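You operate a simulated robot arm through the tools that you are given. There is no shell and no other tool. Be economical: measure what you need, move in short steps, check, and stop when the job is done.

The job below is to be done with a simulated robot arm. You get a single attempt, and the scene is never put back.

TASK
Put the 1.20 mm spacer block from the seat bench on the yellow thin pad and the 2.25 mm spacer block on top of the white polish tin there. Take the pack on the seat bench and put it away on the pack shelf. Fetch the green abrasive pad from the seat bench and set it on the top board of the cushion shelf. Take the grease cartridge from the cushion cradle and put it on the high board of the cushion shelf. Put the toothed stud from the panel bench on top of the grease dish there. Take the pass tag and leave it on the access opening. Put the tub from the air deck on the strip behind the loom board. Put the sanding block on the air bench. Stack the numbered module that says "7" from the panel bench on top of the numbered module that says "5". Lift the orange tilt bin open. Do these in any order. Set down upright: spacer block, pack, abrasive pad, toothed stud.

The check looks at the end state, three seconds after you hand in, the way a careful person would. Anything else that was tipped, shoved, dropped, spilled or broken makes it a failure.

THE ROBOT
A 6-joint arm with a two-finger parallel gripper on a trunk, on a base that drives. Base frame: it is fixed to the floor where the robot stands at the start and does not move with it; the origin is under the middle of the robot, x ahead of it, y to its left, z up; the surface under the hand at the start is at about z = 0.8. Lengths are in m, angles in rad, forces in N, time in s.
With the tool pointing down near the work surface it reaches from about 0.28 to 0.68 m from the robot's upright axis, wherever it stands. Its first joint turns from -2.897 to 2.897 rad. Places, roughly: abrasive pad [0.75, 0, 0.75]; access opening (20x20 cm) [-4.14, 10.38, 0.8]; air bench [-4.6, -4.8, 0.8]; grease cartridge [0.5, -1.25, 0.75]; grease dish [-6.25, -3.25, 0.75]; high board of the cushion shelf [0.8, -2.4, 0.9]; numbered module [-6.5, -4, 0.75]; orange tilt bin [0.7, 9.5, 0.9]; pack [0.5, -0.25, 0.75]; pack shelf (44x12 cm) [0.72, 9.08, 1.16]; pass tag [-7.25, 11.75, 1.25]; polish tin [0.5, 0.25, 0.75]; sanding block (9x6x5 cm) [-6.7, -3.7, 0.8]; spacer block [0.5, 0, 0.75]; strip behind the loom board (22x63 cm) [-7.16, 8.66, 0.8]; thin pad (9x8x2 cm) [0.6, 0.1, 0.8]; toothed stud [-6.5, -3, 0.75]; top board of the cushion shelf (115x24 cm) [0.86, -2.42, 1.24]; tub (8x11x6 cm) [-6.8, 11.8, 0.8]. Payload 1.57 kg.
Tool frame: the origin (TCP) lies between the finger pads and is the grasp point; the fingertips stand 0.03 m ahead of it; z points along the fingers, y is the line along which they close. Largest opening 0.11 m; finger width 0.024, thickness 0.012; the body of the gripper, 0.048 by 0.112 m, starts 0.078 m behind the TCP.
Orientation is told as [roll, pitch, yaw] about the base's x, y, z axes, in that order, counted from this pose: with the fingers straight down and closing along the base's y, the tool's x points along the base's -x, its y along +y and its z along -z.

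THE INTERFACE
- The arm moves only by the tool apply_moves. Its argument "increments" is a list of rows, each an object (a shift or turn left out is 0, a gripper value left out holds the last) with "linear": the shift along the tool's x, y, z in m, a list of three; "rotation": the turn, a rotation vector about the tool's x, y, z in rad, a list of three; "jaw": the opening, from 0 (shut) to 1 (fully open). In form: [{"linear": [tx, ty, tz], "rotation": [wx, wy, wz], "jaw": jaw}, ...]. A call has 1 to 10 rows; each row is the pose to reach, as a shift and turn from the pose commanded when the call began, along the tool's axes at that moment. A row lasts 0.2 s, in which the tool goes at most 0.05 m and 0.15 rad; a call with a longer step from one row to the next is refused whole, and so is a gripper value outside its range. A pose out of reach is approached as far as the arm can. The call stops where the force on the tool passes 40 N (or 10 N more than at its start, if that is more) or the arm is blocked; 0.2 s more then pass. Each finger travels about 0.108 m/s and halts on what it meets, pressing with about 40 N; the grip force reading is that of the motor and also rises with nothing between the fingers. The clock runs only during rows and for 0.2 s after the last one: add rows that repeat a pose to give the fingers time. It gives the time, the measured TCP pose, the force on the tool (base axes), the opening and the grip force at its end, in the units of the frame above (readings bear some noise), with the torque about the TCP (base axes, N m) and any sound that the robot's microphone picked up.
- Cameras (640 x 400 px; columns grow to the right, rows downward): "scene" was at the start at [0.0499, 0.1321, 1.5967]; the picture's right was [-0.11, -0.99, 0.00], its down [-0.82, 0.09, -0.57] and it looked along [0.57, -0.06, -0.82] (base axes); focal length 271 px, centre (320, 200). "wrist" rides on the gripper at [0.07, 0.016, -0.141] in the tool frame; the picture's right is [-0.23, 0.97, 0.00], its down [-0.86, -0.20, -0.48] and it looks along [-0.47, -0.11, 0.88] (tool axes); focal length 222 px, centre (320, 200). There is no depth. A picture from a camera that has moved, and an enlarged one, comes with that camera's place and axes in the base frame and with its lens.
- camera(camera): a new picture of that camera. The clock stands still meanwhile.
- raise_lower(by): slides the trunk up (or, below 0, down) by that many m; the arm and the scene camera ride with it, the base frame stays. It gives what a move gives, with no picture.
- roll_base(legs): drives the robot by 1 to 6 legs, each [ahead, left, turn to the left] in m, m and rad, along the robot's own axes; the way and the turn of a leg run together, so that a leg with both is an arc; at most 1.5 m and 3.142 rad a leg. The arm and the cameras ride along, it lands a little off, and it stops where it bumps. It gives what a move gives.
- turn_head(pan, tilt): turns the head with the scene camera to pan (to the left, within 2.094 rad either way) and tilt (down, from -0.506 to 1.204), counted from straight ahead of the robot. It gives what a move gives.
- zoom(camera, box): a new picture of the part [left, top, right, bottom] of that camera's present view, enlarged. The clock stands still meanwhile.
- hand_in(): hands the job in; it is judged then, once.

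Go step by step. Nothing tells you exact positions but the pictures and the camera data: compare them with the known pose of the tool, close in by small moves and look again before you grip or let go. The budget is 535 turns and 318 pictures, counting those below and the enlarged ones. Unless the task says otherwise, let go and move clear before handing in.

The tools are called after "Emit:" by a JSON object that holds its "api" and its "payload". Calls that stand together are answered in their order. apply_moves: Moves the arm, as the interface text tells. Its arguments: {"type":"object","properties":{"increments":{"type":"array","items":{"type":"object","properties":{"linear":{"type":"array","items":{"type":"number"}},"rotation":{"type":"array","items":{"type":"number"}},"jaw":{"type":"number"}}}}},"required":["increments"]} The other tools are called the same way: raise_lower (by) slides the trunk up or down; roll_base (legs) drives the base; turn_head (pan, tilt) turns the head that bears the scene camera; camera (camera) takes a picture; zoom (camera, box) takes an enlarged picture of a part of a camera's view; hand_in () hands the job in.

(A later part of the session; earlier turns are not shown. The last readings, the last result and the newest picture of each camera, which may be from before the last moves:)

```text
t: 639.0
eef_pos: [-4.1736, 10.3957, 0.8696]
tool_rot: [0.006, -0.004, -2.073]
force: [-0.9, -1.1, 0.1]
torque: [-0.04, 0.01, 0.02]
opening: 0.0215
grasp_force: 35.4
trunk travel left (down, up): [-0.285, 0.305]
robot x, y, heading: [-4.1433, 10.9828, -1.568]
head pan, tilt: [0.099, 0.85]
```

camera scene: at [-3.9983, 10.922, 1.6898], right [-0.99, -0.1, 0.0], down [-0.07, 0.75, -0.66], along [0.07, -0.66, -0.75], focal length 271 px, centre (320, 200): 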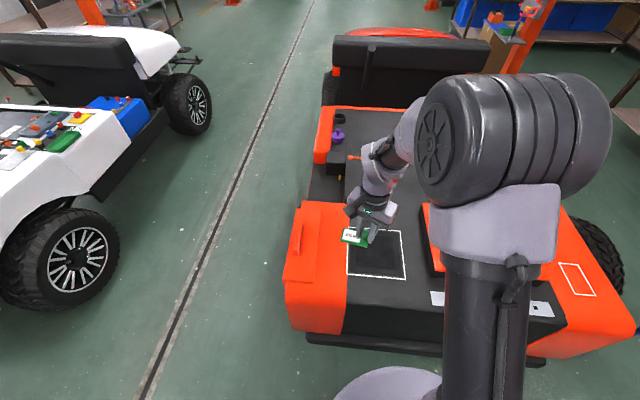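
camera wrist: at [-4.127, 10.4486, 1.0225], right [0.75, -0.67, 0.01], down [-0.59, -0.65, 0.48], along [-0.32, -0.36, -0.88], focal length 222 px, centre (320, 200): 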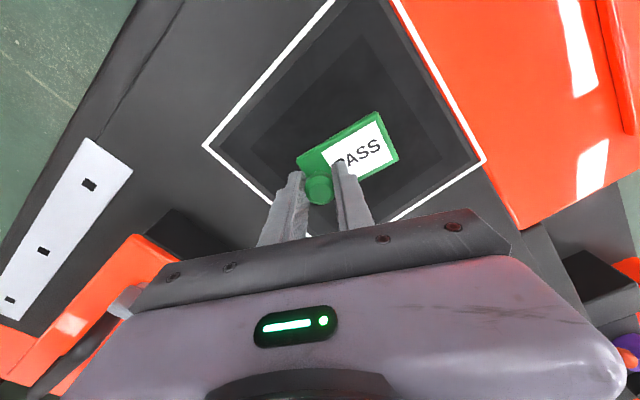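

Emit:
{"api": "apply_moves", "payload": {"increments": [{"linear": [0, 0, 0.002]}, {"linear": [0, 0, 0.004]}, {"linear": [0, 0, 0.006]}]}}

Emit:
{"api": "apply_moves", "payload": {"increments": [{"linear": [0, 0, 0.002]}, {"linear": [0, 0, 0.004]}]}}

Emit:
{"api": "camera", "payload": {"camera": "wrist"}}

```text
t: 639.8
eef_pos: [-4.1737, 10.3944, 0.8637]
tool_rot: [0.008, -0.004, -2.072]
force: [-0.2, -0.3, -0.3]
torque: [-0.03, 0.02, 0.0]
opening: 0.0216
grasp_force: 34.5
trunk travel left (down, up): [-0.285, 0.305]
robot x, y, heading: [-4.1432, 10.9794, -1.572]
head pan, tilt: [0.099, 0.85]
```

```text
t: 640.4
eef_pos: [-4.1739, 10.3945, 0.8597]
tool_rot: [0.008, -0.004, -2.072]
force: [0.0, 0.5, -0.1]
torque: [-0.01, 0.02, 0.02]
opening: 0.0215
grasp_force: 35.0
trunk travel left (down, up): [-0.285, 0.305]
robot x, y, heading: [-4.1467, 10.9783, -1.569]
head pan, tilt: [0.099, 0.85]
```

```text
91 pictures are left
camera wrist: at [-4.1268, 10.4492, 1.0005], right [0.75, -0.67, 0.01], down [-0.59, -0.65, 0.48], along [-0.32, -0.36, -0.88], focal length 222 px, centre (320, 200)
```

wrist: 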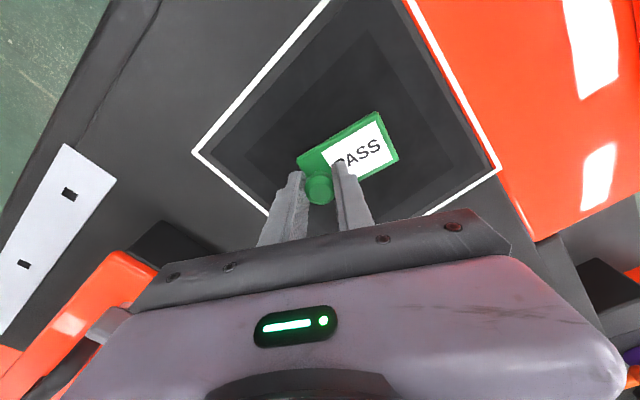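

Emit:
{"api": "apply_moves", "payload": {"increments": [{"linear": [0, 0, 0.002]}, {"linear": [0, 0, 0.004]}, {"linear": [0, 0, 0.006]}]}}

Emit:
{"api": "apply_moves", "payload": {"increments": [{"linear": [0, 0, 0.002]}, {"linear": [0, 0, 0.004]}]}}

Emit:
{"api": "apply_moves", "payload": {"increments": [{"linear": [0, 0, 0.002]}, {"linear": [0, 0, 0.004]}]}}

```text
t: 641.2
eef_pos: [-4.1739, 10.3934, 0.8535]
tool_rot: [0.009, -0.003, -2.072]
force: [0.0, 0.6, 0.0]
torque: [0.01, 0.0, -0.02]
opening: 0.0216
grasp_force: 34.3
trunk travel left (down, up): [-0.285, 0.305]
robot x, y, heading: [-4.1474, 10.9819, -1.568]
head pan, tilt: [0.099, 0.85]
```

```text
t: 641.8
eef_pos: [-4.1735, 10.3945, 0.8484]
tool_rot: [0.006, -0.004, -2.072]
force: [-1.2, 0.2, 0.0]
torque: [0.01, 0.01, -0.02]
opening: 0.0216
grasp_force: 34.8
trunk travel left (down, up): [-0.285, 0.305]
robot x, y, heading: [-4.1417, 10.9813, -1.574]
head pan, tilt: [0.099, 0.85]
```

```text
t: 642.4
eef_pos: [-4.1732, 10.3943, 0.8453]
tool_rot: [0.008, -0.002, -2.072]
force: [0.3, -0.5, -0.9]
torque: [-0.02, 0.04, 0.02]
opening: 0.0215
grasp_force: 34.9
trunk travel left (down, up): [-0.285, 0.305]
robot x, y, heading: [-4.1469, 10.981, -1.572]
head pan, tilt: [0.099, 0.85]
```

Emit:
{"api": "apply_moves", "payload": {"increments": [{"linear": [0, 0, 0.002]}, {"linear": [0, 0, 0.004]}]}}

Emit:
{"api": "apply_moves", "payload": {"increments": [{"linear": [0, 0, 0.002]}, {"linear": [0, 0, 0.004]}]}}

Emit:
{"api": "zoom", "payload": {"camera": "scene", "box": [320, 210, 420, 290]}}

```text
t: 643.0
eef_pos: [-4.1739, 10.3949, 0.8443]
tool_rot: [0.01, -0.008, -2.072]
force: [1.1, -0.1, 25.6]
torque: [0.35, 0.0, 0.0]
opening: 0.0216
grasp_force: 35.0
trunk travel left (down, up): [-0.285, 0.305]
robot x, y, heading: [-4.1432, 10.9777, -1.573]
head pan, tilt: [0.099, 0.85]
```

```text
t: 643.6
eef_pos: [-4.1728, 10.3948, 0.8403]
tool_rot: [0.01, -0.008, -2.07]
force: [0.5, -5.9, 37.0]
torque: [0.0, 0.26, 0.0]
opening: 0.0217
grasp_force: 34.9
trunk travel left (down, up): [-0.285, 0.305]
robot x, y, heading: [-4.1423, 10.9796, -1.574]
head pan, tilt: [0.099, 0.85]
```

```text
5.00 times, centred on (370, 250) of scene
camera zoom: at [-3.998, 10.9252, 1.69], right [-0.99, -0.1, 0.0], down [-0.08, 0.75, -0.66], along [0.07, -0.66, -0.75], focal length 1355 px, centre (70, -50)
```

zoom: 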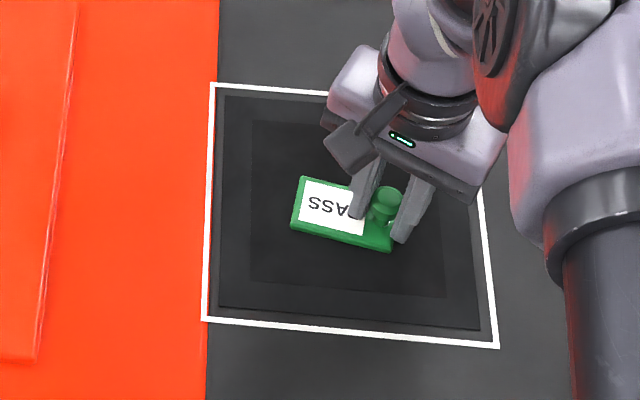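

Contact. I'll ease up and release, then rise.

Emit:
{"api": "apply_moves", "payload": {"increments": [{"linear": [0, 0, -0.003]}, {"linear": [0, 0, -0.004], "jaw": 0.5}, {"linear": [0, 0, -0.004], "jaw": 0.5}, {"linear": [0, 0, -0.004], "jaw": 0.5}, {"linear": [0, 0, -0.04], "jaw": 0.5}, {"linear": [0, 0, -0.08], "jaw": 0.5}, {"linear": [0, 0, -0.12], "jaw": 0.5}, {"linear": [0, 0, -0.16], "jaw": 0.5}, {"linear": [0, 0, -0.2], "jaw": 0.5}]}}

Emit:
{"api": "camera", "payload": {"camera": "wrist"}}

```text
t: 645.6
eef_pos: [-4.1738, 10.3964, 1.0354]
tool_rot: [0.007, -0.003, -2.071]
force: [-0.5, 0.0, 0.8]
torque: [-0.03, -0.01, 0.0]
opening: 0.0551
grasp_force: 0.1
trunk travel left (down, up): [-0.285, 0.305]
robot x, y, heading: [-4.1421, 10.9788, -1.571]
head pan, tilt: [0.099, 0.85]
```

```text
89 pictures are left
camera wrist: at [-4.1271, 10.4519, 1.1775], right [0.75, -0.67, 0.01], down [-0.59, -0.65, 0.48], along [-0.32, -0.36, -0.88], focal length 222 px, centre (320, 200)
```

wrist: 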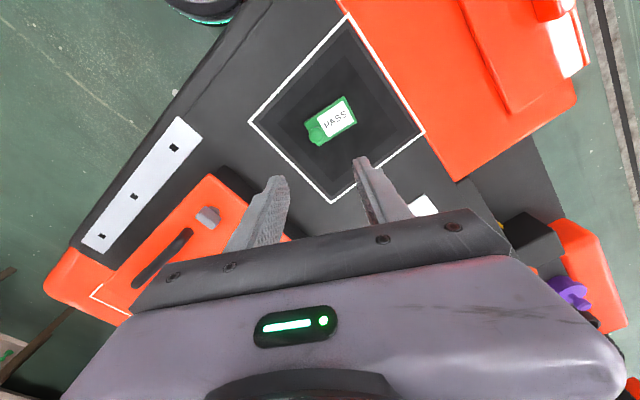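

The tag lies inside the access opening. Now tuck the arm and head south down the main aisle toward the panel bench.

Emit:
{"api": "apply_moves", "payload": {"increments": [{"linear": [0.03, -0.0165, -0.02], "rotation": [0, 0, -0.1]}, {"linear": [0.06, -0.033, -0.04], "rotation": [0, 0, -0.2]}, {"linear": [0.09, -0.05, -0.06], "rotation": [0, 0, -0.3]}, {"linear": [0.12, -0.066, -0.08], "rotation": [0, 0, -0.4]}, {"linear": [0.158, -0.0866, -0.1], "rotation": [0, 0, -0.5]}]}}

Emit:
{"api": "roll_base", "payload": {"legs": [[-0.2, 0, 0], [0, 1.03, 0], [1.4, 0, 0], [1.4, 0, 0], [1.4, 0, 0], [1.4, 0, 0]]}}

Emit:
{"api": "turn_head", "payload": {"pan": 0, "tilt": 0.25}}

Emit:
{"api": "camera", "payload": {"camera": "scene"}}

```text
t: 646.8
eef_pos: [-4.1749, 10.5794, 1.1381]
tool_rot: [0.003, -0.009, -1.57]
force: [0.3, 0.6, -0.8]
torque: [-0.05, 0.0, -0.03]
opening: 0.0547
grasp_force: 0.1
trunk travel left (down, up): [-0.285, 0.305]
robot x, y, heading: [-4.148, 10.9796, -1.568]
head pan, tilt: [0.099, 0.85]
```

```text
t: 679.6
eef_pos: [-3.1371, 5.1904, 1.1358]
tool_rot: [0.002, -0.004, -1.566]
force: [0.5, -0.1, 0.3]
torque: [0.0, 0.0, -0.01]
opening: 0.0551
grasp_force: 0.1
trunk travel left (down, up): [-0.285, 0.305]
robot x, y, heading: [-3.1122, 5.5939, -1.567]
head pan, tilt: [0.099, 0.85]
```

```text
t: 680.6
eef_pos: [-3.1383, 5.1909, 1.1362]
tool_rot: [0.002, -0.006, -1.567]
force: [0.5, -0.4, 0.5]
torque: [0.03, 0.0, 0.04]
opening: 0.0553
grasp_force: 0.0
trunk travel left (down, up): [-0.285, 0.305]
robot x, y, heading: [-3.1083, 5.5919, -1.566]
head pan, tilt: [0.0, 0.25]
```

```text
88 pictures are left
camera scene: at [-2.9703, 5.5207, 1.7428], right [-1.0, -0.01, 0.0], down [0.0, 0.25, -0.97], along [0.0, -0.97, -0.25], focal length 271 px, centre (320, 200)
```

scene: 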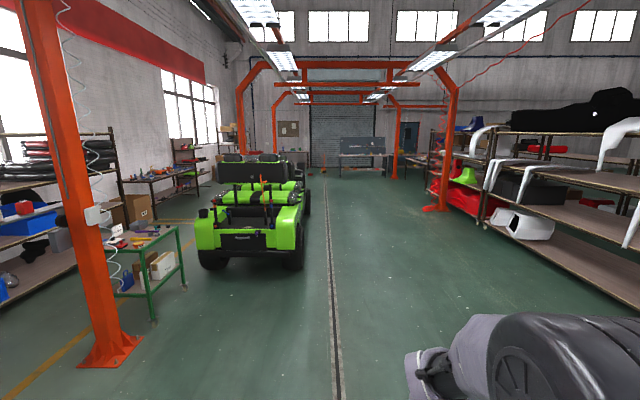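

Emit:
{"api": "roll_base", "payload": {"legs": [[1.0, -0.6, 0], [1.4, 0, 0], [1.4, 0, 0], [1.4, 0, 0], [1.2, 0, 0]]}}

Emit:
{"api": "turn_head", "payload": {"pan": -0.5, "tilt": 0.3}}

Emit:
{"api": "camera", "payload": {"camera": "scene"}}

```text
t: 712.0
eef_pos: [-3.6618, -1.2247, 1.136]
tool_rot: [0.002, -0.006, -1.562]
force: [0.8, 0.8, 0.3]
torque: [-0.01, -0.02, 0.0]
opening: 0.055
grasp_force: 0.1
trunk travel left (down, up): [-0.285, 0.305]
robot x, y, heading: [-3.6321, -0.8236, -1.562]
head pan, tilt: [0.0, 0.25]
```

```text
t: 712.9
eef_pos: [-3.6619, -1.2258, 1.1362]
tool_rot: [0.003, -0.008, -1.564]
force: [-0.5, 0.7, -0.4]
torque: [0.02, -0.03, 0.03]
opening: 0.055
grasp_force: 0.0
trunk travel left (down, up): [-0.285, 0.305]
robot x, y, heading: [-3.6314, -0.8228, -1.56]
head pan, tilt: [-0.499, 0.3]
```

```text
87 pictures are left
camera scene: at [-3.5402, -0.8827, 1.7382], right [-0.88, 0.47, 0.0], down [0.14, 0.26, -0.96], along [-0.45, -0.84, -0.3], focal length 271 px, centre (320, 200)
```

scene: 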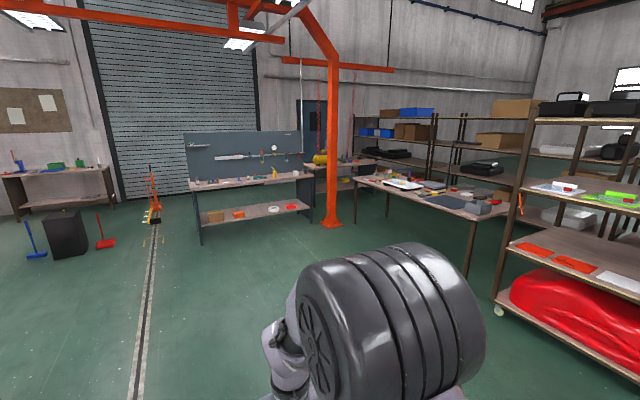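

Emit:
{"api": "zoom", "payload": {"camera": "scene", "box": [340, 150, 530, 230]}}

Emit:
{"api": "roll_base", "payload": {"legs": [[0, 0, -1.575], [1.3, 0, 0], [0.75, 0, 0], [0, 1.3, 0], [0, 0.9, 0]]}}

Emit:
{"api": "turn_head", "payload": {"pan": 0.1, "tilt": 0.6}}

Emit:
{"api": "camera", "payload": {"camera": "scene"}}

```text
3.37 times, centred on (435, 190) of scene
camera zoom: at [-3.5402, -0.8827, 1.7382], right [-0.88, 0.47, 0.0], down [0.14, 0.26, -0.96], along [-0.45, -0.84, -0.3], focal length 913 px, centre (-67, 234)
```

zoom: 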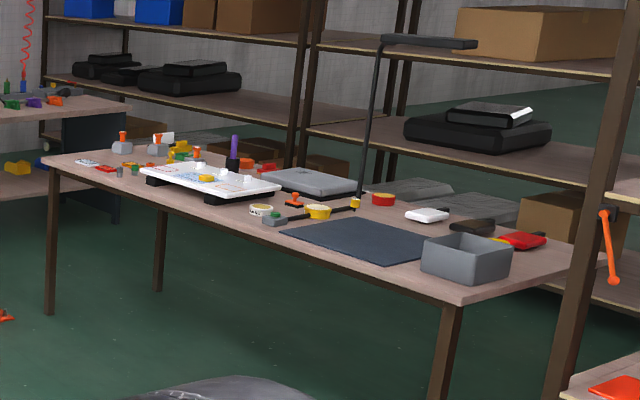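

```text
t: 725.9
eef_pos: [-5.8916, -0.8257, 1.1351]
tool_rot: [0.008, 0.018, 3.141]
force: [8.4, -0.9, 2.9]
torque: [0.0, 0.6, -0.08]
opening: 0.0553
grasp_force: 0.0
trunk travel left (down, up): [-0.285, 0.305]
robot x, y, heading: [-5.4991, -0.8507, -3.13]
head pan, tilt: [-0.499, 0.3]
stopped in leg 3: the force on the tool passed its limit at 148 N (the readings are from after the stop); the commanded pose is now the measured one
```

```text
t: 726.9
eef_pos: [-5.8907, -0.8243, 1.1352]
tool_rot: [0.008, 0.016, 3.141]
force: [13.7, -0.3, -3.8]
torque: [0.02, 0.84, -0.13]
opening: 0.0552
grasp_force: 0.2
trunk travel left (down, up): [-0.285, 0.305]
robot x, y, heading: [-5.4948, -0.8534, -3.128]
head pan, tilt: [0.099, 0.6]
```

```text
85 pictures are left
camera scene: at [-5.5635, -1.0007, 1.7107], right [-0.11, 0.99, 0.0], down [0.56, 0.06, -0.83], along [-0.82, -0.09, -0.56], focal length 271 px, centre (320, 200)
```

scene: 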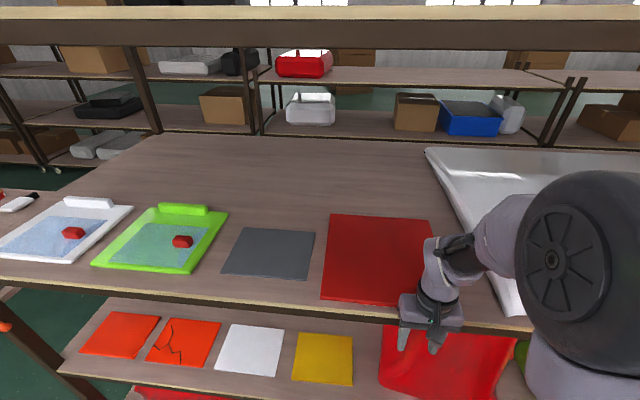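

The hand bumped the rack's board edge; nothing on it looks displaced. I'll back off and slide south to the panel bench.

Emit:
{"api": "roll_base", "payload": {"legs": [[-0.3, 0, 0], [0, 1.1, 0], [0, 1.1, 0]]}}

Emit:
{"api": "turn_head", "payload": {"pan": 0.1, "tilt": 0.6}}

Emit:
{"api": "camera", "payload": {"camera": "scene"}}

```text
t: 739.5
eef_pos: [-5.5577, -3.0327, 1.1341]
tool_rot: [0.009, 0.017, -3.132]
force: [-0.5, 0.2, 0.0]
torque: [0.04, 0.01, -0.02]
opening: 0.0552
grasp_force: 0.0
trunk travel left (down, up): [-0.285, 0.305]
robot x, y, heading: [-5.1658, -3.054, -3.12]
head pan, tilt: [0.099, 0.6]
```

```text
t: 740.1
eef_pos: [-5.5583, -3.0341, 1.1344]
tool_rot: [0.009, 0.016, -3.132]
force: [0.7, -0.1, 0.1]
torque: [-0.05, -0.02, -0.01]
opening: 0.055
grasp_force: 0.1
trunk travel left (down, up): [-0.285, 0.305]
robot x, y, heading: [-5.1599, -3.0584, -3.121]
head pan, tilt: [0.099, 0.6]
```

```text
84 pictures are left
camera scene: at [-5.2294, -3.2054, 1.7107], right [-0.12, 0.99, 0.0], down [0.56, 0.07, -0.83], along [-0.82, -0.1, -0.56], focal length 271 px, centre (320, 200)
```

scene: 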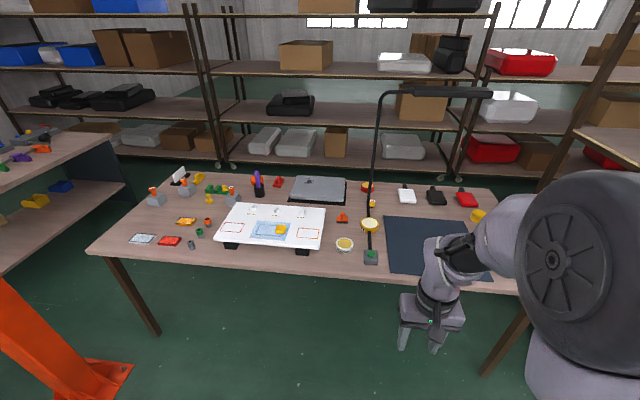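

Emit:
{"api": "zoom", "payload": {"camera": "scene", "box": [110, 155, 290, 275]}}

Emit:
{"api": "zoom", "payload": {"camera": "scene", "box": [270, 155, 500, 285]}}

```text
3.33 times, centred on (200, 215) of scene
camera zoom: at [-5.2294, -3.2054, 1.7107], right [-0.12, 0.99, 0.0], down [0.56, 0.07, -0.83], along [-0.82, -0.1, -0.56], focal length 903 px, centre (720, 150)
```

zoom: 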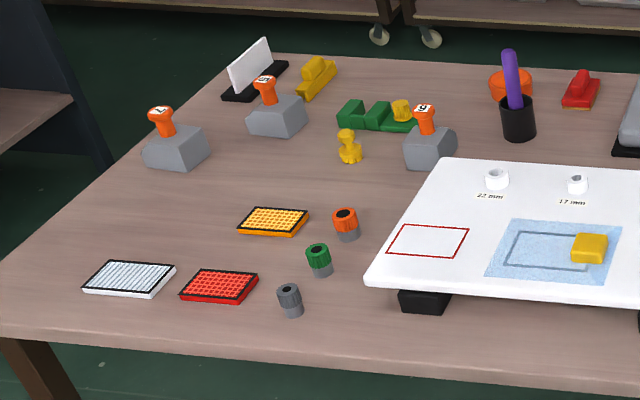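

```text
2.78 times, centred on (385, 220) of scene
camera zoom: at [-5.2294, -3.2054, 1.7107], right [-0.12, 0.99, 0.0], down [0.56, 0.07, -0.83], along [-0.82, -0.1, -0.56], focal length 754 px, centre (139, 144)
```

zoom: 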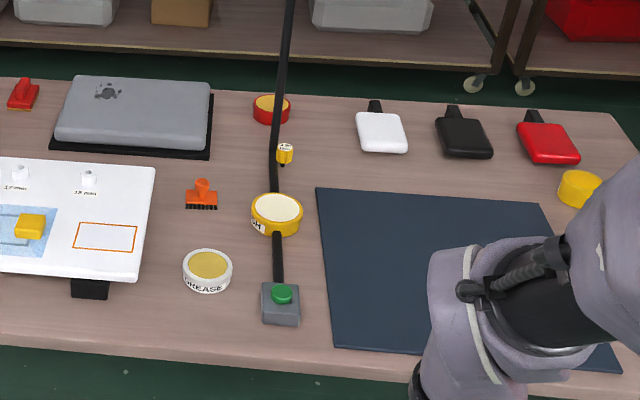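

The yellow/black piece near (-6.51, -3.06) fits the toothed stud, the GREASE dish is at (-6.14, -3.20), modules are at the left, and the red block near (-6.67, -3.65) is likely the sanding block. Several are better reached from the back. I'll check the passages at both ends of the bench.

Emit:
{"api": "turn_head", "payload": {"pan": -0.75, "tilt": 0.45}}

Emit:
{"api": "camera", "payload": {"camera": "scene"}}

Emit:
{"api": "turn_head", "payload": {"pan": 0.75, "tilt": 0.45}}

Emit:
{"api": "camera", "payload": {"camera": "scene"}}

```text
t: 741.2
eef_pos: [-5.5583, -3.0327, 1.1348]
tool_rot: [0.008, 0.018, -3.133]
force: [-0.4, -0.6, 0.4]
torque: [0.0, -0.02, 0.02]
opening: 0.0549
grasp_force: 0.1
trunk travel left (down, up): [-0.285, 0.305]
robot x, y, heading: [-5.162, -3.0562, -3.123]
head pan, tilt: [-0.75, 0.45]
```

```text
81 pictures are left
camera scene: at [-5.2101, -3.1336, 1.7242], right [0.67, 0.74, 0.0], down [0.32, -0.29, -0.9], along [-0.67, 0.6, -0.44], focal length 271 px, centre (320, 200)
```

scene: 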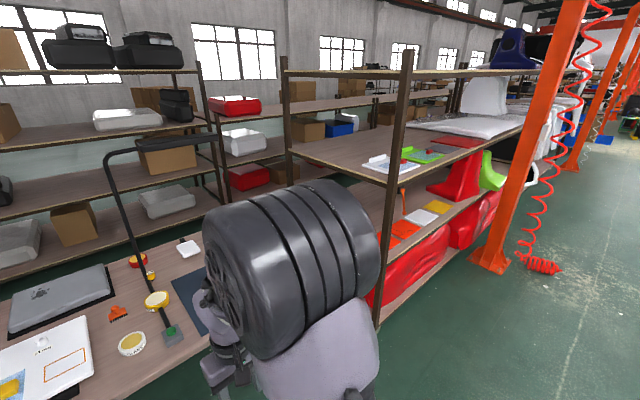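

```text
t: 742.9
eef_pos: [-5.5577, -3.0337, 1.1348]
tool_rot: [0.008, 0.016, -3.133]
force: [-0.6, -0.4, -0.4]
torque: [0.02, -0.04, 0.0]
opening: 0.0552
grasp_force: 0.0
trunk travel left (down, up): [-0.285, 0.305]
robot x, y, heading: [-5.1622, -3.0544, -3.12]
head pan, tilt: [0.75, 0.45]
```

```text
80 pictures are left
camera scene: at [-5.2077, -3.2589, 1.7242], right [-0.7, 0.72, 0.0], down [0.31, 0.3, -0.9], along [-0.65, -0.63, -0.44], focal length 271 px, centre (320, 200)
```

scene: 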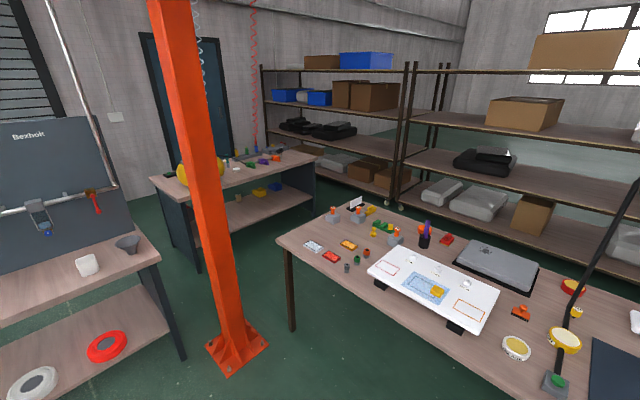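

Both ends look blocked for reaching the back, so I'll work from the front with a forward-pitched tool. The lamp stem at (-6.10, -3.08) must be avoided. I'll drive in at y≈-3.75 first.

Emit:
{"api": "roll_base", "payload": {"legs": [[0, 0.7, -0.02], [0.6, 0, 0]]}}

Emit:
{"api": "turn_head", "payload": {"pan": 0.0, "tilt": 0.75}}

Emit:
{"api": "camera", "payload": {"camera": "scene"}}

Emit:
{"api": "camera", "payload": {"camera": "wrist"}}

```text
t: 749.7
eef_pos: [-6.152, -3.7132, 1.1341]
tool_rot: [0.009, 0.018, 3.125]
force: [-1.0, -0.4, -0.3]
torque: [-0.01, 0.0, 0.0]
opening: 0.055
grasp_force: 0.0
trunk travel left (down, up): [-0.285, 0.305]
robot x, y, heading: [-5.7599, -3.747, 3.134]
head pan, tilt: [0.75, 0.45]
```

```text
t: 750.8
eef_pos: [-6.1528, -3.7132, 1.1343]
tool_rot: [0.01, 0.018, 3.125]
force: [0.0, -0.3, -0.7]
torque: [0.01, -0.02, -0.01]
opening: 0.055
grasp_force: 0.2
trunk travel left (down, up): [-0.285, 0.305]
robot x, y, heading: [-5.7563, -3.7504, 3.135]
head pan, tilt: [0.0, 0.75]
```

```text
79 pictures are left
camera scene: at [-5.8234, -3.8859, 1.6978], right [0.01, 1.0, 0.0], down [0.68, 0.0, -0.73], along [-0.73, 0.0, -0.68], focal length 271 px, centre (320, 200)
```

scene: 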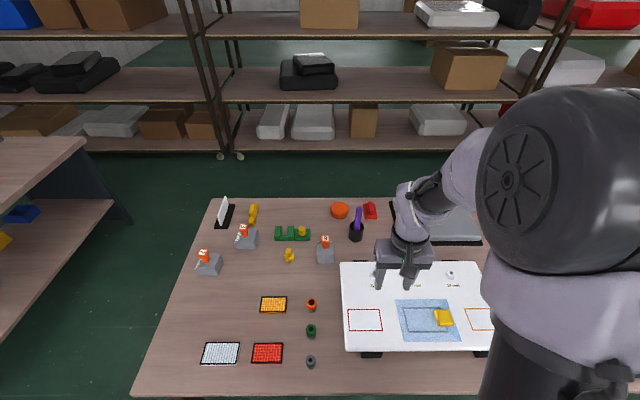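

```text
78 pictures are left
camera wrist: at [-6.0863, -3.7292, 1.2769], right [-0.24, -0.97, 0.0], down [-0.86, 0.22, 0.46], along [-0.45, 0.11, -0.89], focal length 222 px, centre (320, 200)
```

wrist: 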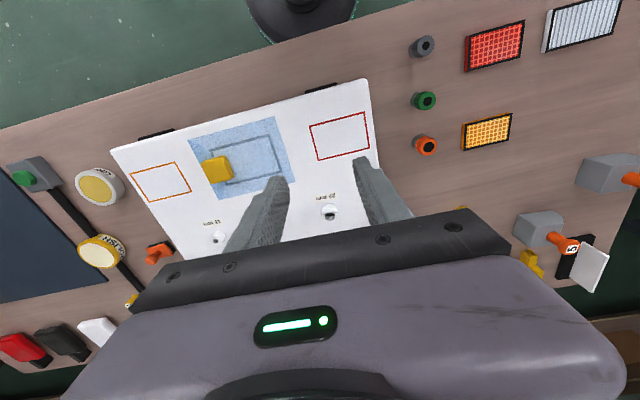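

Emit:
{"api": "zoom", "payload": {"camera": "scene", "box": [180, 190, 400, 320]}}

```text
2.91 times, centred on (290, 255) of scene
camera zoom: at [-5.8234, -3.8859, 1.6978], right [0.01, 1.0, 0.0], down [0.68, 0.0, -0.73], along [-0.73, 0.0, -0.68], focal length 788 px, centre (407, 40)
```

zoom: 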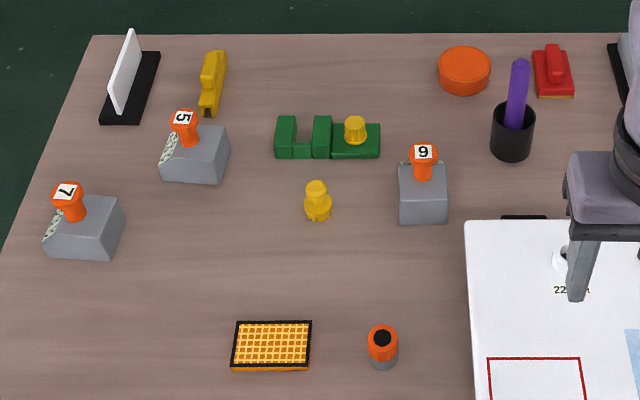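

Emit:
{"api": "zoom", "payload": {"camera": "wrist", "box": [480, 130, 640, 300]}}

```text
2.35 times, centred on (560, 215) of wrist
camera zoom: at [-6.0863, -3.7292, 1.2769], right [-0.24, -0.97, 0.0], down [-0.86, 0.22, 0.46], along [-0.45, 0.11, -0.89], focal length 523 px, centre (-245, 165)
```

zoom: 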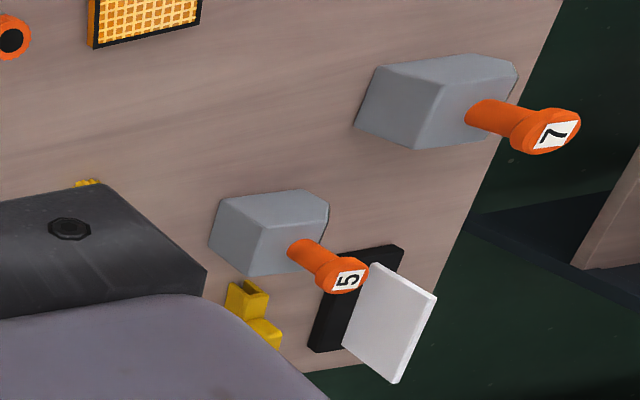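

Modules 7 and 5 are identified (7 near (-6.405, -4.307), 5 near (-6.533, -4.188)). I'll move south for a closer look.

Emit:
{"api": "roll_base", "payload": {"legs": [[0, 0.26, 0]]}}

Emit:
{"api": "apply_moves", "payload": {"increments": [{"linear": [-0.03, 0.04, 0], "rotation": [0, -0.017, 0]}, {"linear": [-0.06, 0.08, 0], "rotation": [0, -0.017, 0]}, {"linear": [-0.1, 0.1, 0], "rotation": [0, -0.017, 0]}, {"linear": [-0.14, 0.11, 0], "rotation": [0, -0.017, 0]}]}}

Emit:
{"api": "camera", "payload": {"camera": "wrist"}}

Emit:
{"api": "zoom", "payload": {"camera": "wrist", "box": [240, 60, 440, 220]}}

```text
t: 752.6
eef_pos: [-6.1536, -3.9741, 1.1356]
tool_rot: [0.007, 0.017, 3.122]
force: [-0.5, -0.4, -0.1]
torque: [0.0, -0.02, -0.01]
opening: 0.0551
grasp_force: 0.0
trunk travel left (down, up): [-0.285, 0.305]
robot x, y, heading: [-5.76, -4.0051, 3.136]
head pan, tilt: [0.0, 0.75]
```

```text
t: 753.6
eef_pos: [-6.2982, -4.0803, 1.1336]
tool_rot: [0.006, 0.003, 3.121]
force: [0.2, 0.8, 0.1]
torque: [-0.01, -0.02, -0.01]
opening: 0.0552
grasp_force: 0.0
trunk travel left (down, up): [-0.285, 0.305]
robot x, y, heading: [-5.7604, -4.0039, 3.133]
head pan, tilt: [0.0, 0.75]
```

```text
75 pictures are left
camera wrist: at [-6.2294, -4.097, 1.2741], right [-0.25, -0.97, 0.01], down [-0.85, 0.22, 0.48], along [-0.46, 0.11, -0.88], focal length 222 px, centre (320, 200)
```

wrist: 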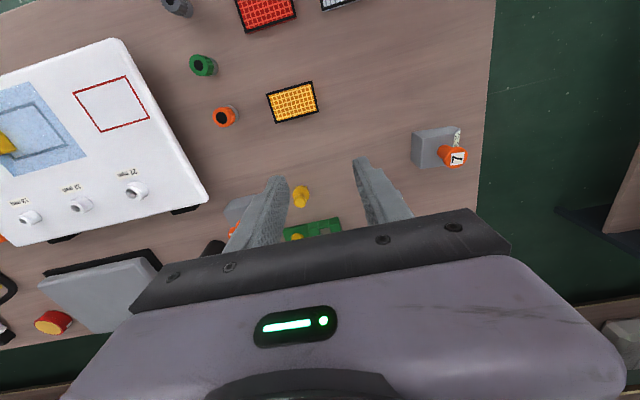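

```text
2.50 times, centred on (340, 140) of wrist
camera zoom: at [-6.2294, -4.097, 1.2741], right [-0.25, -0.97, 0.01], down [-0.85, 0.22, 0.48], along [-0.46, 0.11, -0.88], focal length 555 px, centre (270, 350)
```

zoom: 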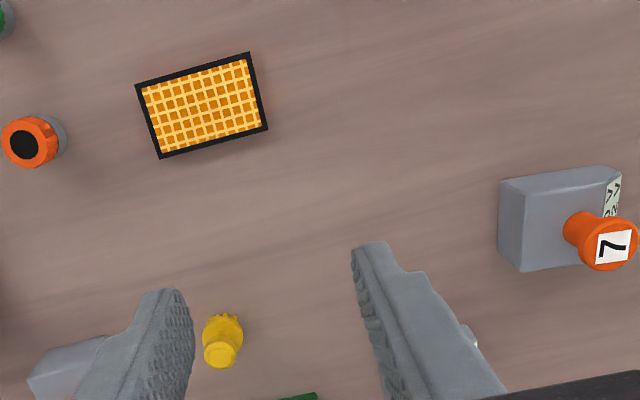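

Module tops are small, so 7 will be balanced centrally on 5's flat knob top. I'll pick 7 with a moderately forward-pitched tool so I can reach 5. First set yaw and pitch in clear air.

Emit:
{"api": "roll_base", "payload": {"legs": [[0.04, 0.0, 0]]}}

Emit:
{"api": "apply_moves", "payload": {"increments": [{"rotation": [0, 0, -0.12]}, {"rotation": [0, 0, -0.24]}, {"rotation": [0, 0, -0.35]}]}}

Emit:
{"api": "apply_moves", "payload": {"increments": [{"rotation": [0, -0.12, 0]}, {"rotation": [0, -0.24, 0]}, {"rotation": [0, -0.36, 0]}, {"rotation": [0, -0.48, 0]}, {"rotation": [0, -0.6, 0]}]}}

Emit:
{"api": "camera", "payload": {"camera": "wrist"}}

```text
t: 754.5
eef_pos: [-6.3384, -4.0797, 1.1317]
tool_rot: [0.009, 0.002, 3.121]
force: [0.1, -0.5, -1.0]
torque: [0.02, -0.04, 0.02]
opening: 0.0549
grasp_force: 0.1
trunk travel left (down, up): [-0.285, 0.305]
robot x, y, heading: [-5.7988, -4.0028, 3.134]
head pan, tilt: [0.0, 0.75]
```

```text
t: 755.3
eef_pos: [-6.3362, -4.0793, 1.1338]
tool_rot: [0.007, -0.002, -2.81]
force: [1.4, 0.6, 0.0]
torque: [-0.02, 0.02, 0.01]
opening: 0.0551
grasp_force: 0.1
trunk travel left (down, up): [-0.285, 0.305]
robot x, y, heading: [-5.7989, -4.0058, 3.137]
head pan, tilt: [0.0, 0.75]
```

```text
t: 756.5
eef_pos: [-6.336, -4.0853, 1.1334]
tool_rot: [0.024, -0.541, -2.814]
force: [-0.1, -0.5, -0.1]
torque: [0.0, 0.02, 0.0]
opening: 0.0551
grasp_force: 0.1
out of reach, approached as far as the arm can: row 5
trunk travel left (down, up): [-0.285, 0.305]
robot x, y, heading: [-5.8011, -4.0052, 3.133]
head pan, tilt: [0.0, 0.75]
```

```text
73 pictures are left
camera wrist: at [-6.2068, -4.0533, 1.219], right [0.14, -0.98, 0.14], down [-0.53, 0.04, 0.85], along [-0.83, -0.19, -0.52], focal length 222 px, centre (320, 200)
```

wrist: 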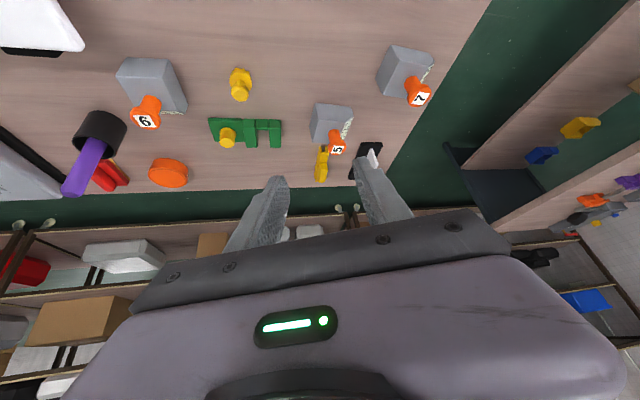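

Emit:
{"api": "apply_moves", "payload": {"increments": [{"linear": [0.003, 0.047, 0.0], "jaw": 0.6}, {"linear": [0.006, 0.094, 0.0]}, {"linear": [0.009, 0.14, 0.01]}, {"linear": [0.0106, 0.186, 0.02]}, {"linear": [0.0106, 0.186, 0.065]}, {"linear": [0.0106, 0.186, 0.11]}, {"linear": [0.0106, 0.186, 0.155]}, {"linear": [0.0106, 0.186, 0.193]}]}}

Emit:
{"api": "camera", "payload": {"camera": "wrist"}}

```text
t: 758.3
eef_pos: [-6.3568, -4.2956, 0.9669]
tool_rot: [0.027, -0.54, -2.815]
force: [-0.6, -0.6, 0.1]
torque: [0.0, 0.02, -0.05]
opening: 0.0658
grasp_force: 0.1
out of reach, approached as far as the arm can: row 3
trunk travel left (down, up): [-0.285, 0.305]
robot x, y, heading: [-5.8005, -4.0017, 3.135]
head pan, tilt: [0.0, 0.75]
```

```text
72 pictures are left
camera wrist: at [-6.2276, -4.2642, 1.0517], right [0.14, -0.98, 0.14], down [-0.53, 0.04, 0.84], along [-0.83, -0.19, -0.52], focal length 222 px, centre (320, 200)
```

wrist: 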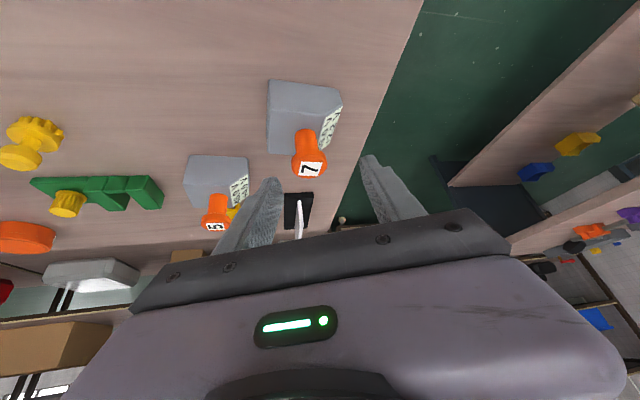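

Emit:
{"api": "apply_moves", "payload": {"increments": [{"linear": [-0.003, -0.012, 0.03]}, {"linear": [-0.0033, -0.0121, 0.06]}, {"linear": [-0.0033, -0.0121, 0.085]}, {"linear": [-0.0033, -0.0121, 0.095]}]}}

Emit:
{"api": "camera", "payload": {"camera": "wrist"}}

```text
t: 759.3
eef_pos: [-6.4077, -4.3023, 0.8888]
tool_rot: [0.03, -0.542, -2.816]
force: [5.1, 1.4, 14.5]
torque: [0.48, 0.1, -0.11]
opening: 0.0661
grasp_force: 0.0
trunk travel left (down, up): [-0.285, 0.305]
robot x, y, heading: [-5.7992, -4.005, 3.134]
head pan, tilt: [0.0, 0.75]
```

```text
71 pictures are left
camera wrist: at [-6.2793, -4.271, 0.9737], right [0.14, -0.98, 0.14], down [-0.53, 0.05, 0.85], along [-0.84, -0.19, -0.51], focal length 222 px, centre (320, 200)
```

wrist: 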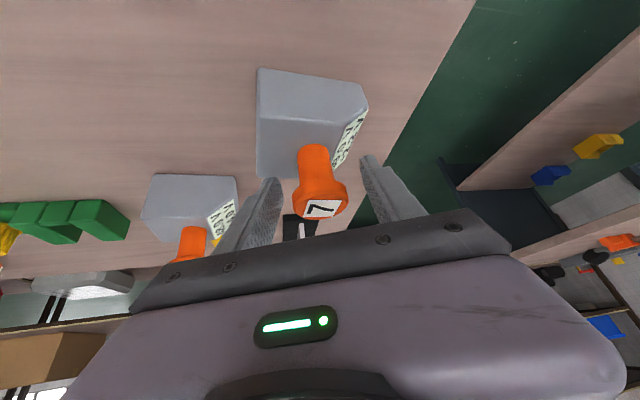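

Slight contact with the body; back off 6 mm and grip.

Emit:
{"api": "apply_moves", "payload": {"increments": [{"linear": [0, 0, -0.006]}, {"linear": [0, 0, -0.006], "jaw": 0}, {"linear": [0, 0, -0.006], "jaw": 0}, {"linear": [0, 0, -0.006], "jaw": 0}, {"linear": [0, 0, -0.006], "jaw": 0}]}}

Emit:
{"api": "zoom", "payload": {"camera": "wrist", "box": [220, 50, 420, 230]}}

```text
t: 760.5
eef_pos: [-6.4068, -4.3009, 0.8914]
tool_rot: [0.029, -0.539, -2.814]
force: [1.5, 1.8, 0.2]
torque: [0.2, -0.15, -0.14]
opening: 0.0377
grasp_force: 40.6
trunk travel left (down, up): [-0.285, 0.305]
robot x, y, heading: [-5.8033, -4.0062, 3.132]
head pan, tilt: [0.0, 0.75]
```

```text
2.22 times, centred on (320, 140) of wrist
camera zoom: at [-6.2771, -4.27, 0.9776], right [0.14, -0.98, 0.14], down [-0.53, 0.04, 0.84], along [-0.83, -0.19, -0.52], focal length 494 px, centre (320, 333)
```

zoom: 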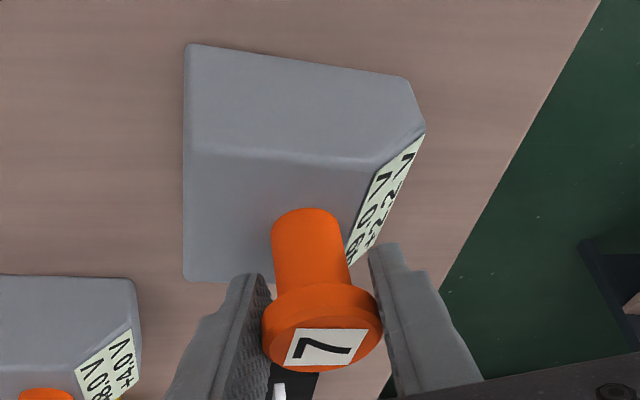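

Gripped. Lift straight up.

Emit:
{"api": "apply_moves", "payload": {"increments": [{"linear": [-0.0155, 0, -0.0258]}, {"linear": [-0.031, 0, -0.0515]}, {"linear": [-0.0515, 0, -0.0857]}, {"linear": [-0.072, 0, -0.12]}]}}

Emit:
{"api": "camera", "payload": {"camera": "wrist"}}

```text
t: 761.5
eef_pos: [-6.4087, -4.2989, 1.0334]
tool_rot: [0.028, -0.538, -2.817]
force: [-0.4, -0.2, -5.0]
torque: [-0.01, 0.03, 0.01]
opening: 0.0377
grasp_force: 40.5
trunk travel left (down, up): [-0.285, 0.305]
robot x, y, heading: [-5.8005, -4.0056, 3.13]
head pan, tilt: [0.0, 0.75]
```

```text
69 pictures are left
camera wrist: at [-6.2791, -4.2667, 1.1183], right [0.14, -0.98, 0.14], down [-0.53, 0.05, 0.84], along [-0.83, -0.19, -0.52], focal length 222 px, centre (320, 200)
```

wrist: 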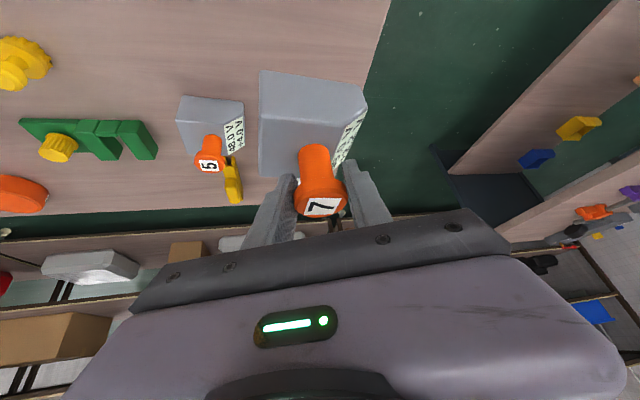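

Emit:
{"api": "apply_moves", "payload": {"increments": [{"linear": [-0.0155, -0.038, 0.0094]}, {"linear": [-0.031, -0.076, 0.0187]}, {"linear": [-0.0465, -0.114, 0.028]}, {"linear": [-0.062, -0.152, 0.0374]}, {"linear": [-0.062, -0.152, 0.0374]}]}}

Emit:
{"api": "zoom", "payload": {"camera": "scene", "box": [180, 170, 420, 330]}}

Emit:
{"api": "camera", "payload": {"camera": "wrist"}}

```text
t: 762.7
eef_pos: [-6.5272, -4.1785, 1.0287]
tool_rot: [0.028, -0.54, -2.815]
force: [-0.1, -0.7, -5.7]
torque: [0.0, -0.02, 0.01]
opening: 0.0376
grasp_force: 39.8
trunk travel left (down, up): [-0.285, 0.305]
robot x, y, heading: [-5.7977, -4.0062, 3.129]
head pan, tilt: [0.0, 0.75]
```

```text
2.50 times, centred on (300, 250) of scene
camera zoom: at [-5.8656, -4.1463, 1.6977], right [0.01, 1.0, 0.0], down [0.68, -0.01, -0.73], along [-0.73, 0.01, -0.68], focal length 678 px, centre (370, 75)
```

zoom: 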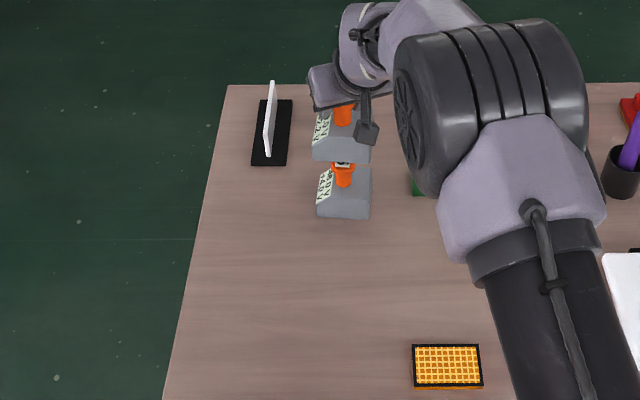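

```text
67 pictures are left
camera wrist: at [-6.398, -4.1477, 1.1141], right [0.14, -0.98, 0.14], down [-0.53, 0.04, 0.84], along [-0.83, -0.19, -0.52], focal length 222 px, centre (320, 200)
```

wrist: 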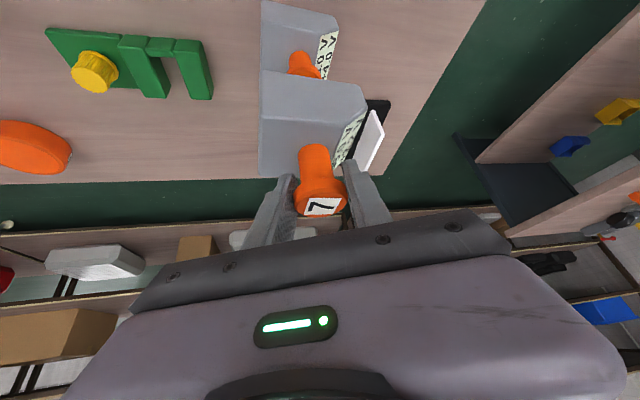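

Aligned above 5. Lower gradually.

Emit:
{"api": "apply_moves", "payload": {"increments": [{"linear": [0.0034, -0.001, 0.0096]}, {"linear": [0.0085, -0.001, 0.018]}, {"linear": [0.0148, -0.001, 0.0319]}]}}

Emit:
{"api": "zoom", "payload": {"camera": "scene", "box": [260, 180, 350, 270]}}

```text
t: 763.5
eef_pos: [-6.5313, -4.1805, 0.9946]
tool_rot: [0.028, -0.542, -2.814]
force: [3.9, 1.4, 6.2]
torque: [0.25, -0.36, -0.03]
opening: 0.0376
grasp_force: 40.1
trunk travel left (down, up): [-0.285, 0.305]
robot x, y, heading: [-5.8027, -4.0105, 3.131]
head pan, tilt: [0.0, 0.75]
```

```text
4.44 times, centred on (305, 225) of scene
camera zoom: at [-5.864, -4.1454, 1.698], right [0.01, 1.0, 0.0], down [0.68, -0.01, -0.73], along [-0.73, 0.01, -0.68], focal length 1204 px, centre (387, 89)
```

zoom: 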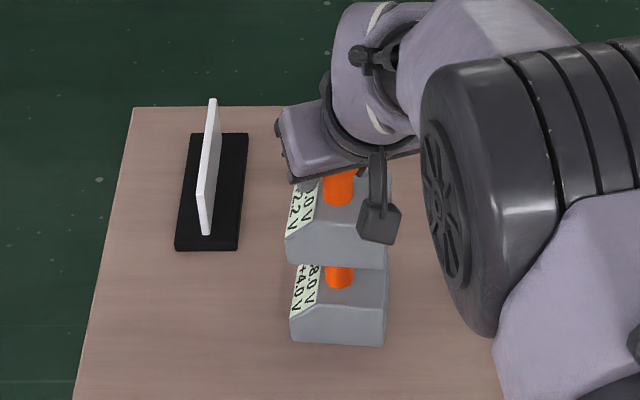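

Resting on 5's knob, centred. I'll release and watch.

Emit:
{"api": "apply_moves", "payload": {"increments": [{"linear": [0.0003, 0, 0.0005]}, {"jaw": 0.45}, {"jaw": 0.6}, {"jaw": 0.6}]}}

Emit:
{"api": "zoom", "payload": {"camera": "scene", "box": [260, 180, 350, 270]}}

```text
t: 764.5
eef_pos: [-6.5306, -4.1793, 0.9926]
tool_rot: [0.03, -0.538, -2.815]
force: [0.1, 0.3, 0.6]
torque: [0.0, 0.0, 0.03]
opening: 0.0661
grasp_force: 0.2
trunk travel left (down, up): [-0.285, 0.305]
robot x, y, heading: [-5.7977, -4.0084, 3.136]
head pan, tilt: [0.0, 0.75]
```

```text
4.44 times, centred on (305, 225) of scene
camera zoom: at [-5.8652, -4.1457, 1.6978], right [0.01, 1.0, 0.0], down [0.68, -0.01, -0.73], along [-0.73, 0.01, -0.68], focal length 1204 px, centre (387, 89)
```

zoom: 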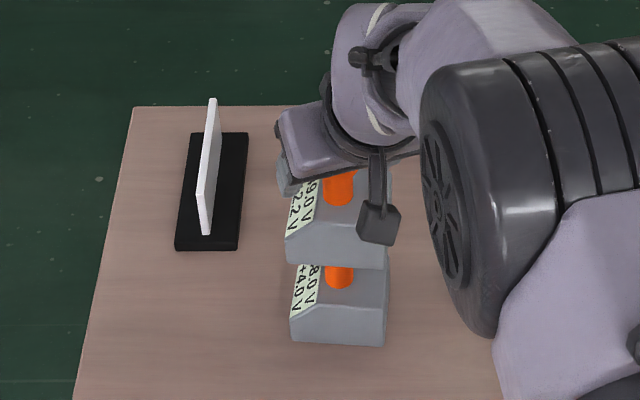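

It stays. Retreat along the finger axis, then up.

Emit:
{"api": "apply_moves", "payload": {"increments": [{"linear": [0, 0, -0.015]}, {"linear": [0, 0, -0.03]}, {"linear": [0, 0, -0.06]}, {"linear": [0, 0, -0.09]}, {"linear": [0, 0, -0.12]}]}}

Emit:
{"api": "zoom", "payload": {"camera": "scene", "box": [250, 170, 370, 290]}}

Emit:
{"api": "camera", "payload": {"camera": "wrist"}}

```text
t: 765.7
eef_pos: [-6.4721, -4.1571, 1.0959]
tool_rot: [0.03, -0.542, -2.816]
force: [0.1, -0.1, 0.3]
torque: [0.0, 0.01, 0.0]
opening: 0.0661
grasp_force: 0.1
trunk travel left (down, up): [-0.285, 0.305]
robot x, y, heading: [-5.7998, -4.0019, 3.134]
head pan, tilt: [0.0, 0.75]
```

```text
3.33 times, centred on (310, 230) of scene
camera zoom: at [-5.8644, -4.1454, 1.6979], right [0.01, 1.0, 0.0], down [0.68, -0.01, -0.73], along [-0.73, 0.01, -0.68], focal length 903 px, centre (353, 100)
```

zoom: 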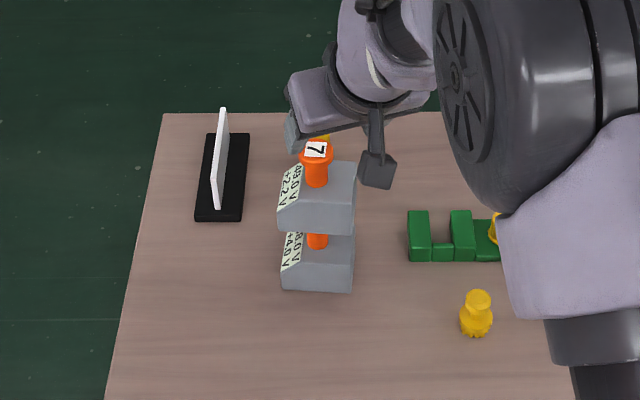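

```text
63 pictures are left
camera wrist: at [-6.3427, -4.1254, 1.1824], right [0.14, -0.98, 0.14], down [-0.53, 0.04, 0.85], along [-0.83, -0.19, -0.52], focal length 222 px, centre (320, 200)
```

wrist: 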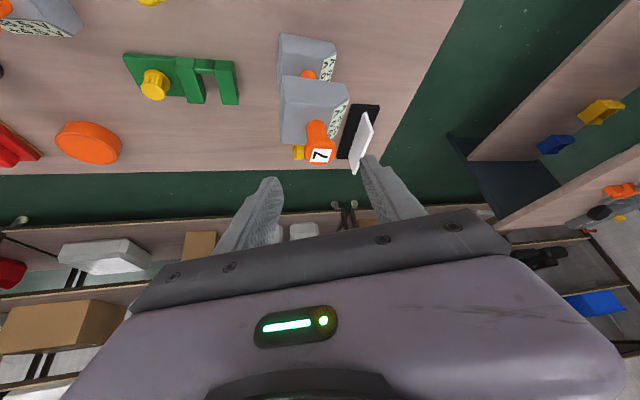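

7 is stacked on 5. Next the sanding block: move the base north to y≈-3.5 and get a close look.

Emit:
{"api": "roll_base", "payload": {"legs": [[0, -0.5, 0], [0.02, 0, 0]]}}

Emit:
{"api": "camera", "payload": {"camera": "wrist"}}

```text
t: 769.0
eef_pos: [-6.4885, -3.6597, 1.0963]
tool_rot: [0.03, -0.54, -2.814]
force: [-0.5, -0.1, 1.2]
torque: [0.01, 0.01, 0.0]
opening: 0.066
grasp_force: 0.2
trunk travel left (down, up): [-0.285, 0.305]
robot x, y, heading: [-5.8139, -3.5072, 3.135]
head pan, tilt: [0.0, 0.75]
```

```text
62 pictures are left
camera wrist: at [-6.3604, -3.6272, 1.1811], right [0.14, -0.98, 0.14], down [-0.53, 0.04, 0.84], along [-0.83, -0.2, -0.52], focal length 222 px, centre (320, 200)
```

wrist: 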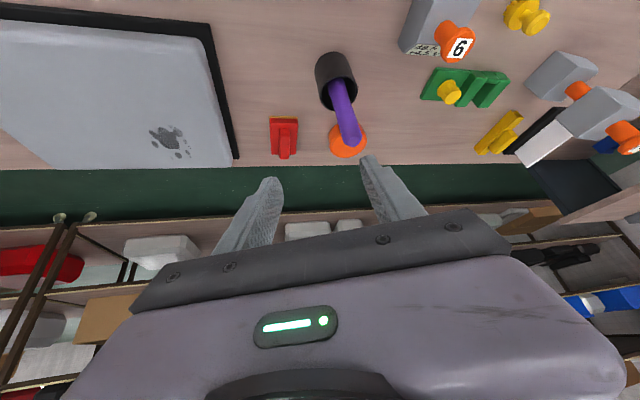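

Emit:
{"api": "apply_moves", "payload": {"increments": [{"linear": [-0.02, 0, 0.02], "rotation": [0, -0.12, 0]}, {"linear": [-0.04, 0, 0.03], "rotation": [0, -0.24, 0]}, {"linear": [-0.06, 0, 0.04], "rotation": [0, -0.36, 0]}, {"linear": [-0.08, 0, 0.05], "rotation": [0, -0.46, 0]}, {"linear": [-0.1, 0, 0.07], "rotation": [0, -0.46, 0]}]}}

```text
t: 770.2
eef_pos: [-6.605, -3.7019, 1.0862]
tool_rot: [0.048, -1.0, -2.837]
force: [0.3, 0.5, -0.5]
torque: [-0.01, -0.03, 0.01]
opening: 0.0661
grasp_force: 0.0
out of reach, approached as far as the arm can: row 2, 3
trunk travel left (down, up): [-0.285, 0.305]
robot x, y, heading: [-5.8143, -3.5058, 3.136]
head pan, tilt: [0.0, 0.75]
```

Emit:
{"api": "apply_moves", "payload": {"increments": [{"linear": [0.008, -0.045, -0.01]}, {"linear": [0.02, -0.0616, 0.0]}, {"linear": [0.058, -0.0616, 0.02]}, {"linear": [0.096, -0.0616, 0.045]}, {"linear": [0.13, -0.0616, 0.065]}]}}

Emit:
{"api": "camera", "payload": {"camera": "wrist"}}

```text
t: 771.4
eef_pos: [-6.6068, -3.6409, 0.9411]
tool_rot: [0.047, -1.001, -2.837]
force: [-1.0, -1.0, -0.5]
torque: [0.03, 0.04, 0.01]
opening: 0.0662
grasp_force: 0.1
trunk travel left (down, up): [-0.285, 0.305]
robot x, y, heading: [-5.813, -3.5057, 3.13]
head pan, tilt: [0.0, 0.75]
```

```text
61 pictures are left
camera wrist: at [-6.4552, -3.6023, 0.9596], right [0.21, -0.95, 0.21], down [-0.13, 0.19, 0.97], along [-0.97, -0.23, -0.08], focal length 222 px, centre (320, 200)
```

wrist: 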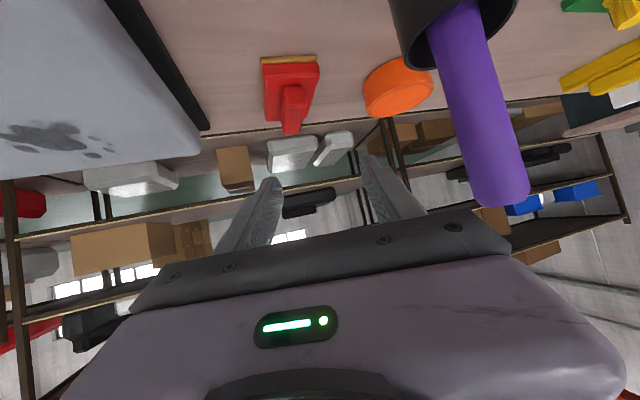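

Emit:
{"api": "apply_moves", "payload": {"increments": [{"linear": [0.03, -0.0156, 0.0]}, {"linear": [0.045, -0.0156, 0.02]}, {"linear": [0.045, -0.0156, 0.05]}, {"linear": [0.045, -0.0156, 0.075]}]}}

Emit:
{"api": "camera", "payload": {"camera": "wrist"}}

```text
t: 772.4
eef_pos: [-6.628, -3.6339, 0.8752]
tool_rot: [0.045, -1.0, -2.834]
force: [0.5, 0.8, 0.9]
torque: [0.02, -0.01, -0.03]
opening: 0.0661
grasp_force: 0.1
out of reach, approached as far as the arm can: row 4
trunk travel left (down, up): [-0.285, 0.305]
robot x, y, heading: [-5.8142, -3.5078, 3.135]
head pan, tilt: [0.0, 0.75]
```

```text
60 pictures are left
camera wrist: at [-6.4768, -3.5948, 0.894], right [0.21, -0.95, 0.21], down [-0.13, 0.19, 0.97], along [-0.97, -0.23, -0.09], focal length 222 px, centre (320, 200)
```

wrist: 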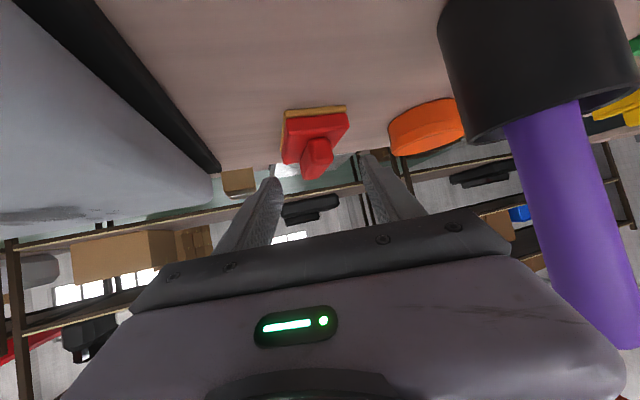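

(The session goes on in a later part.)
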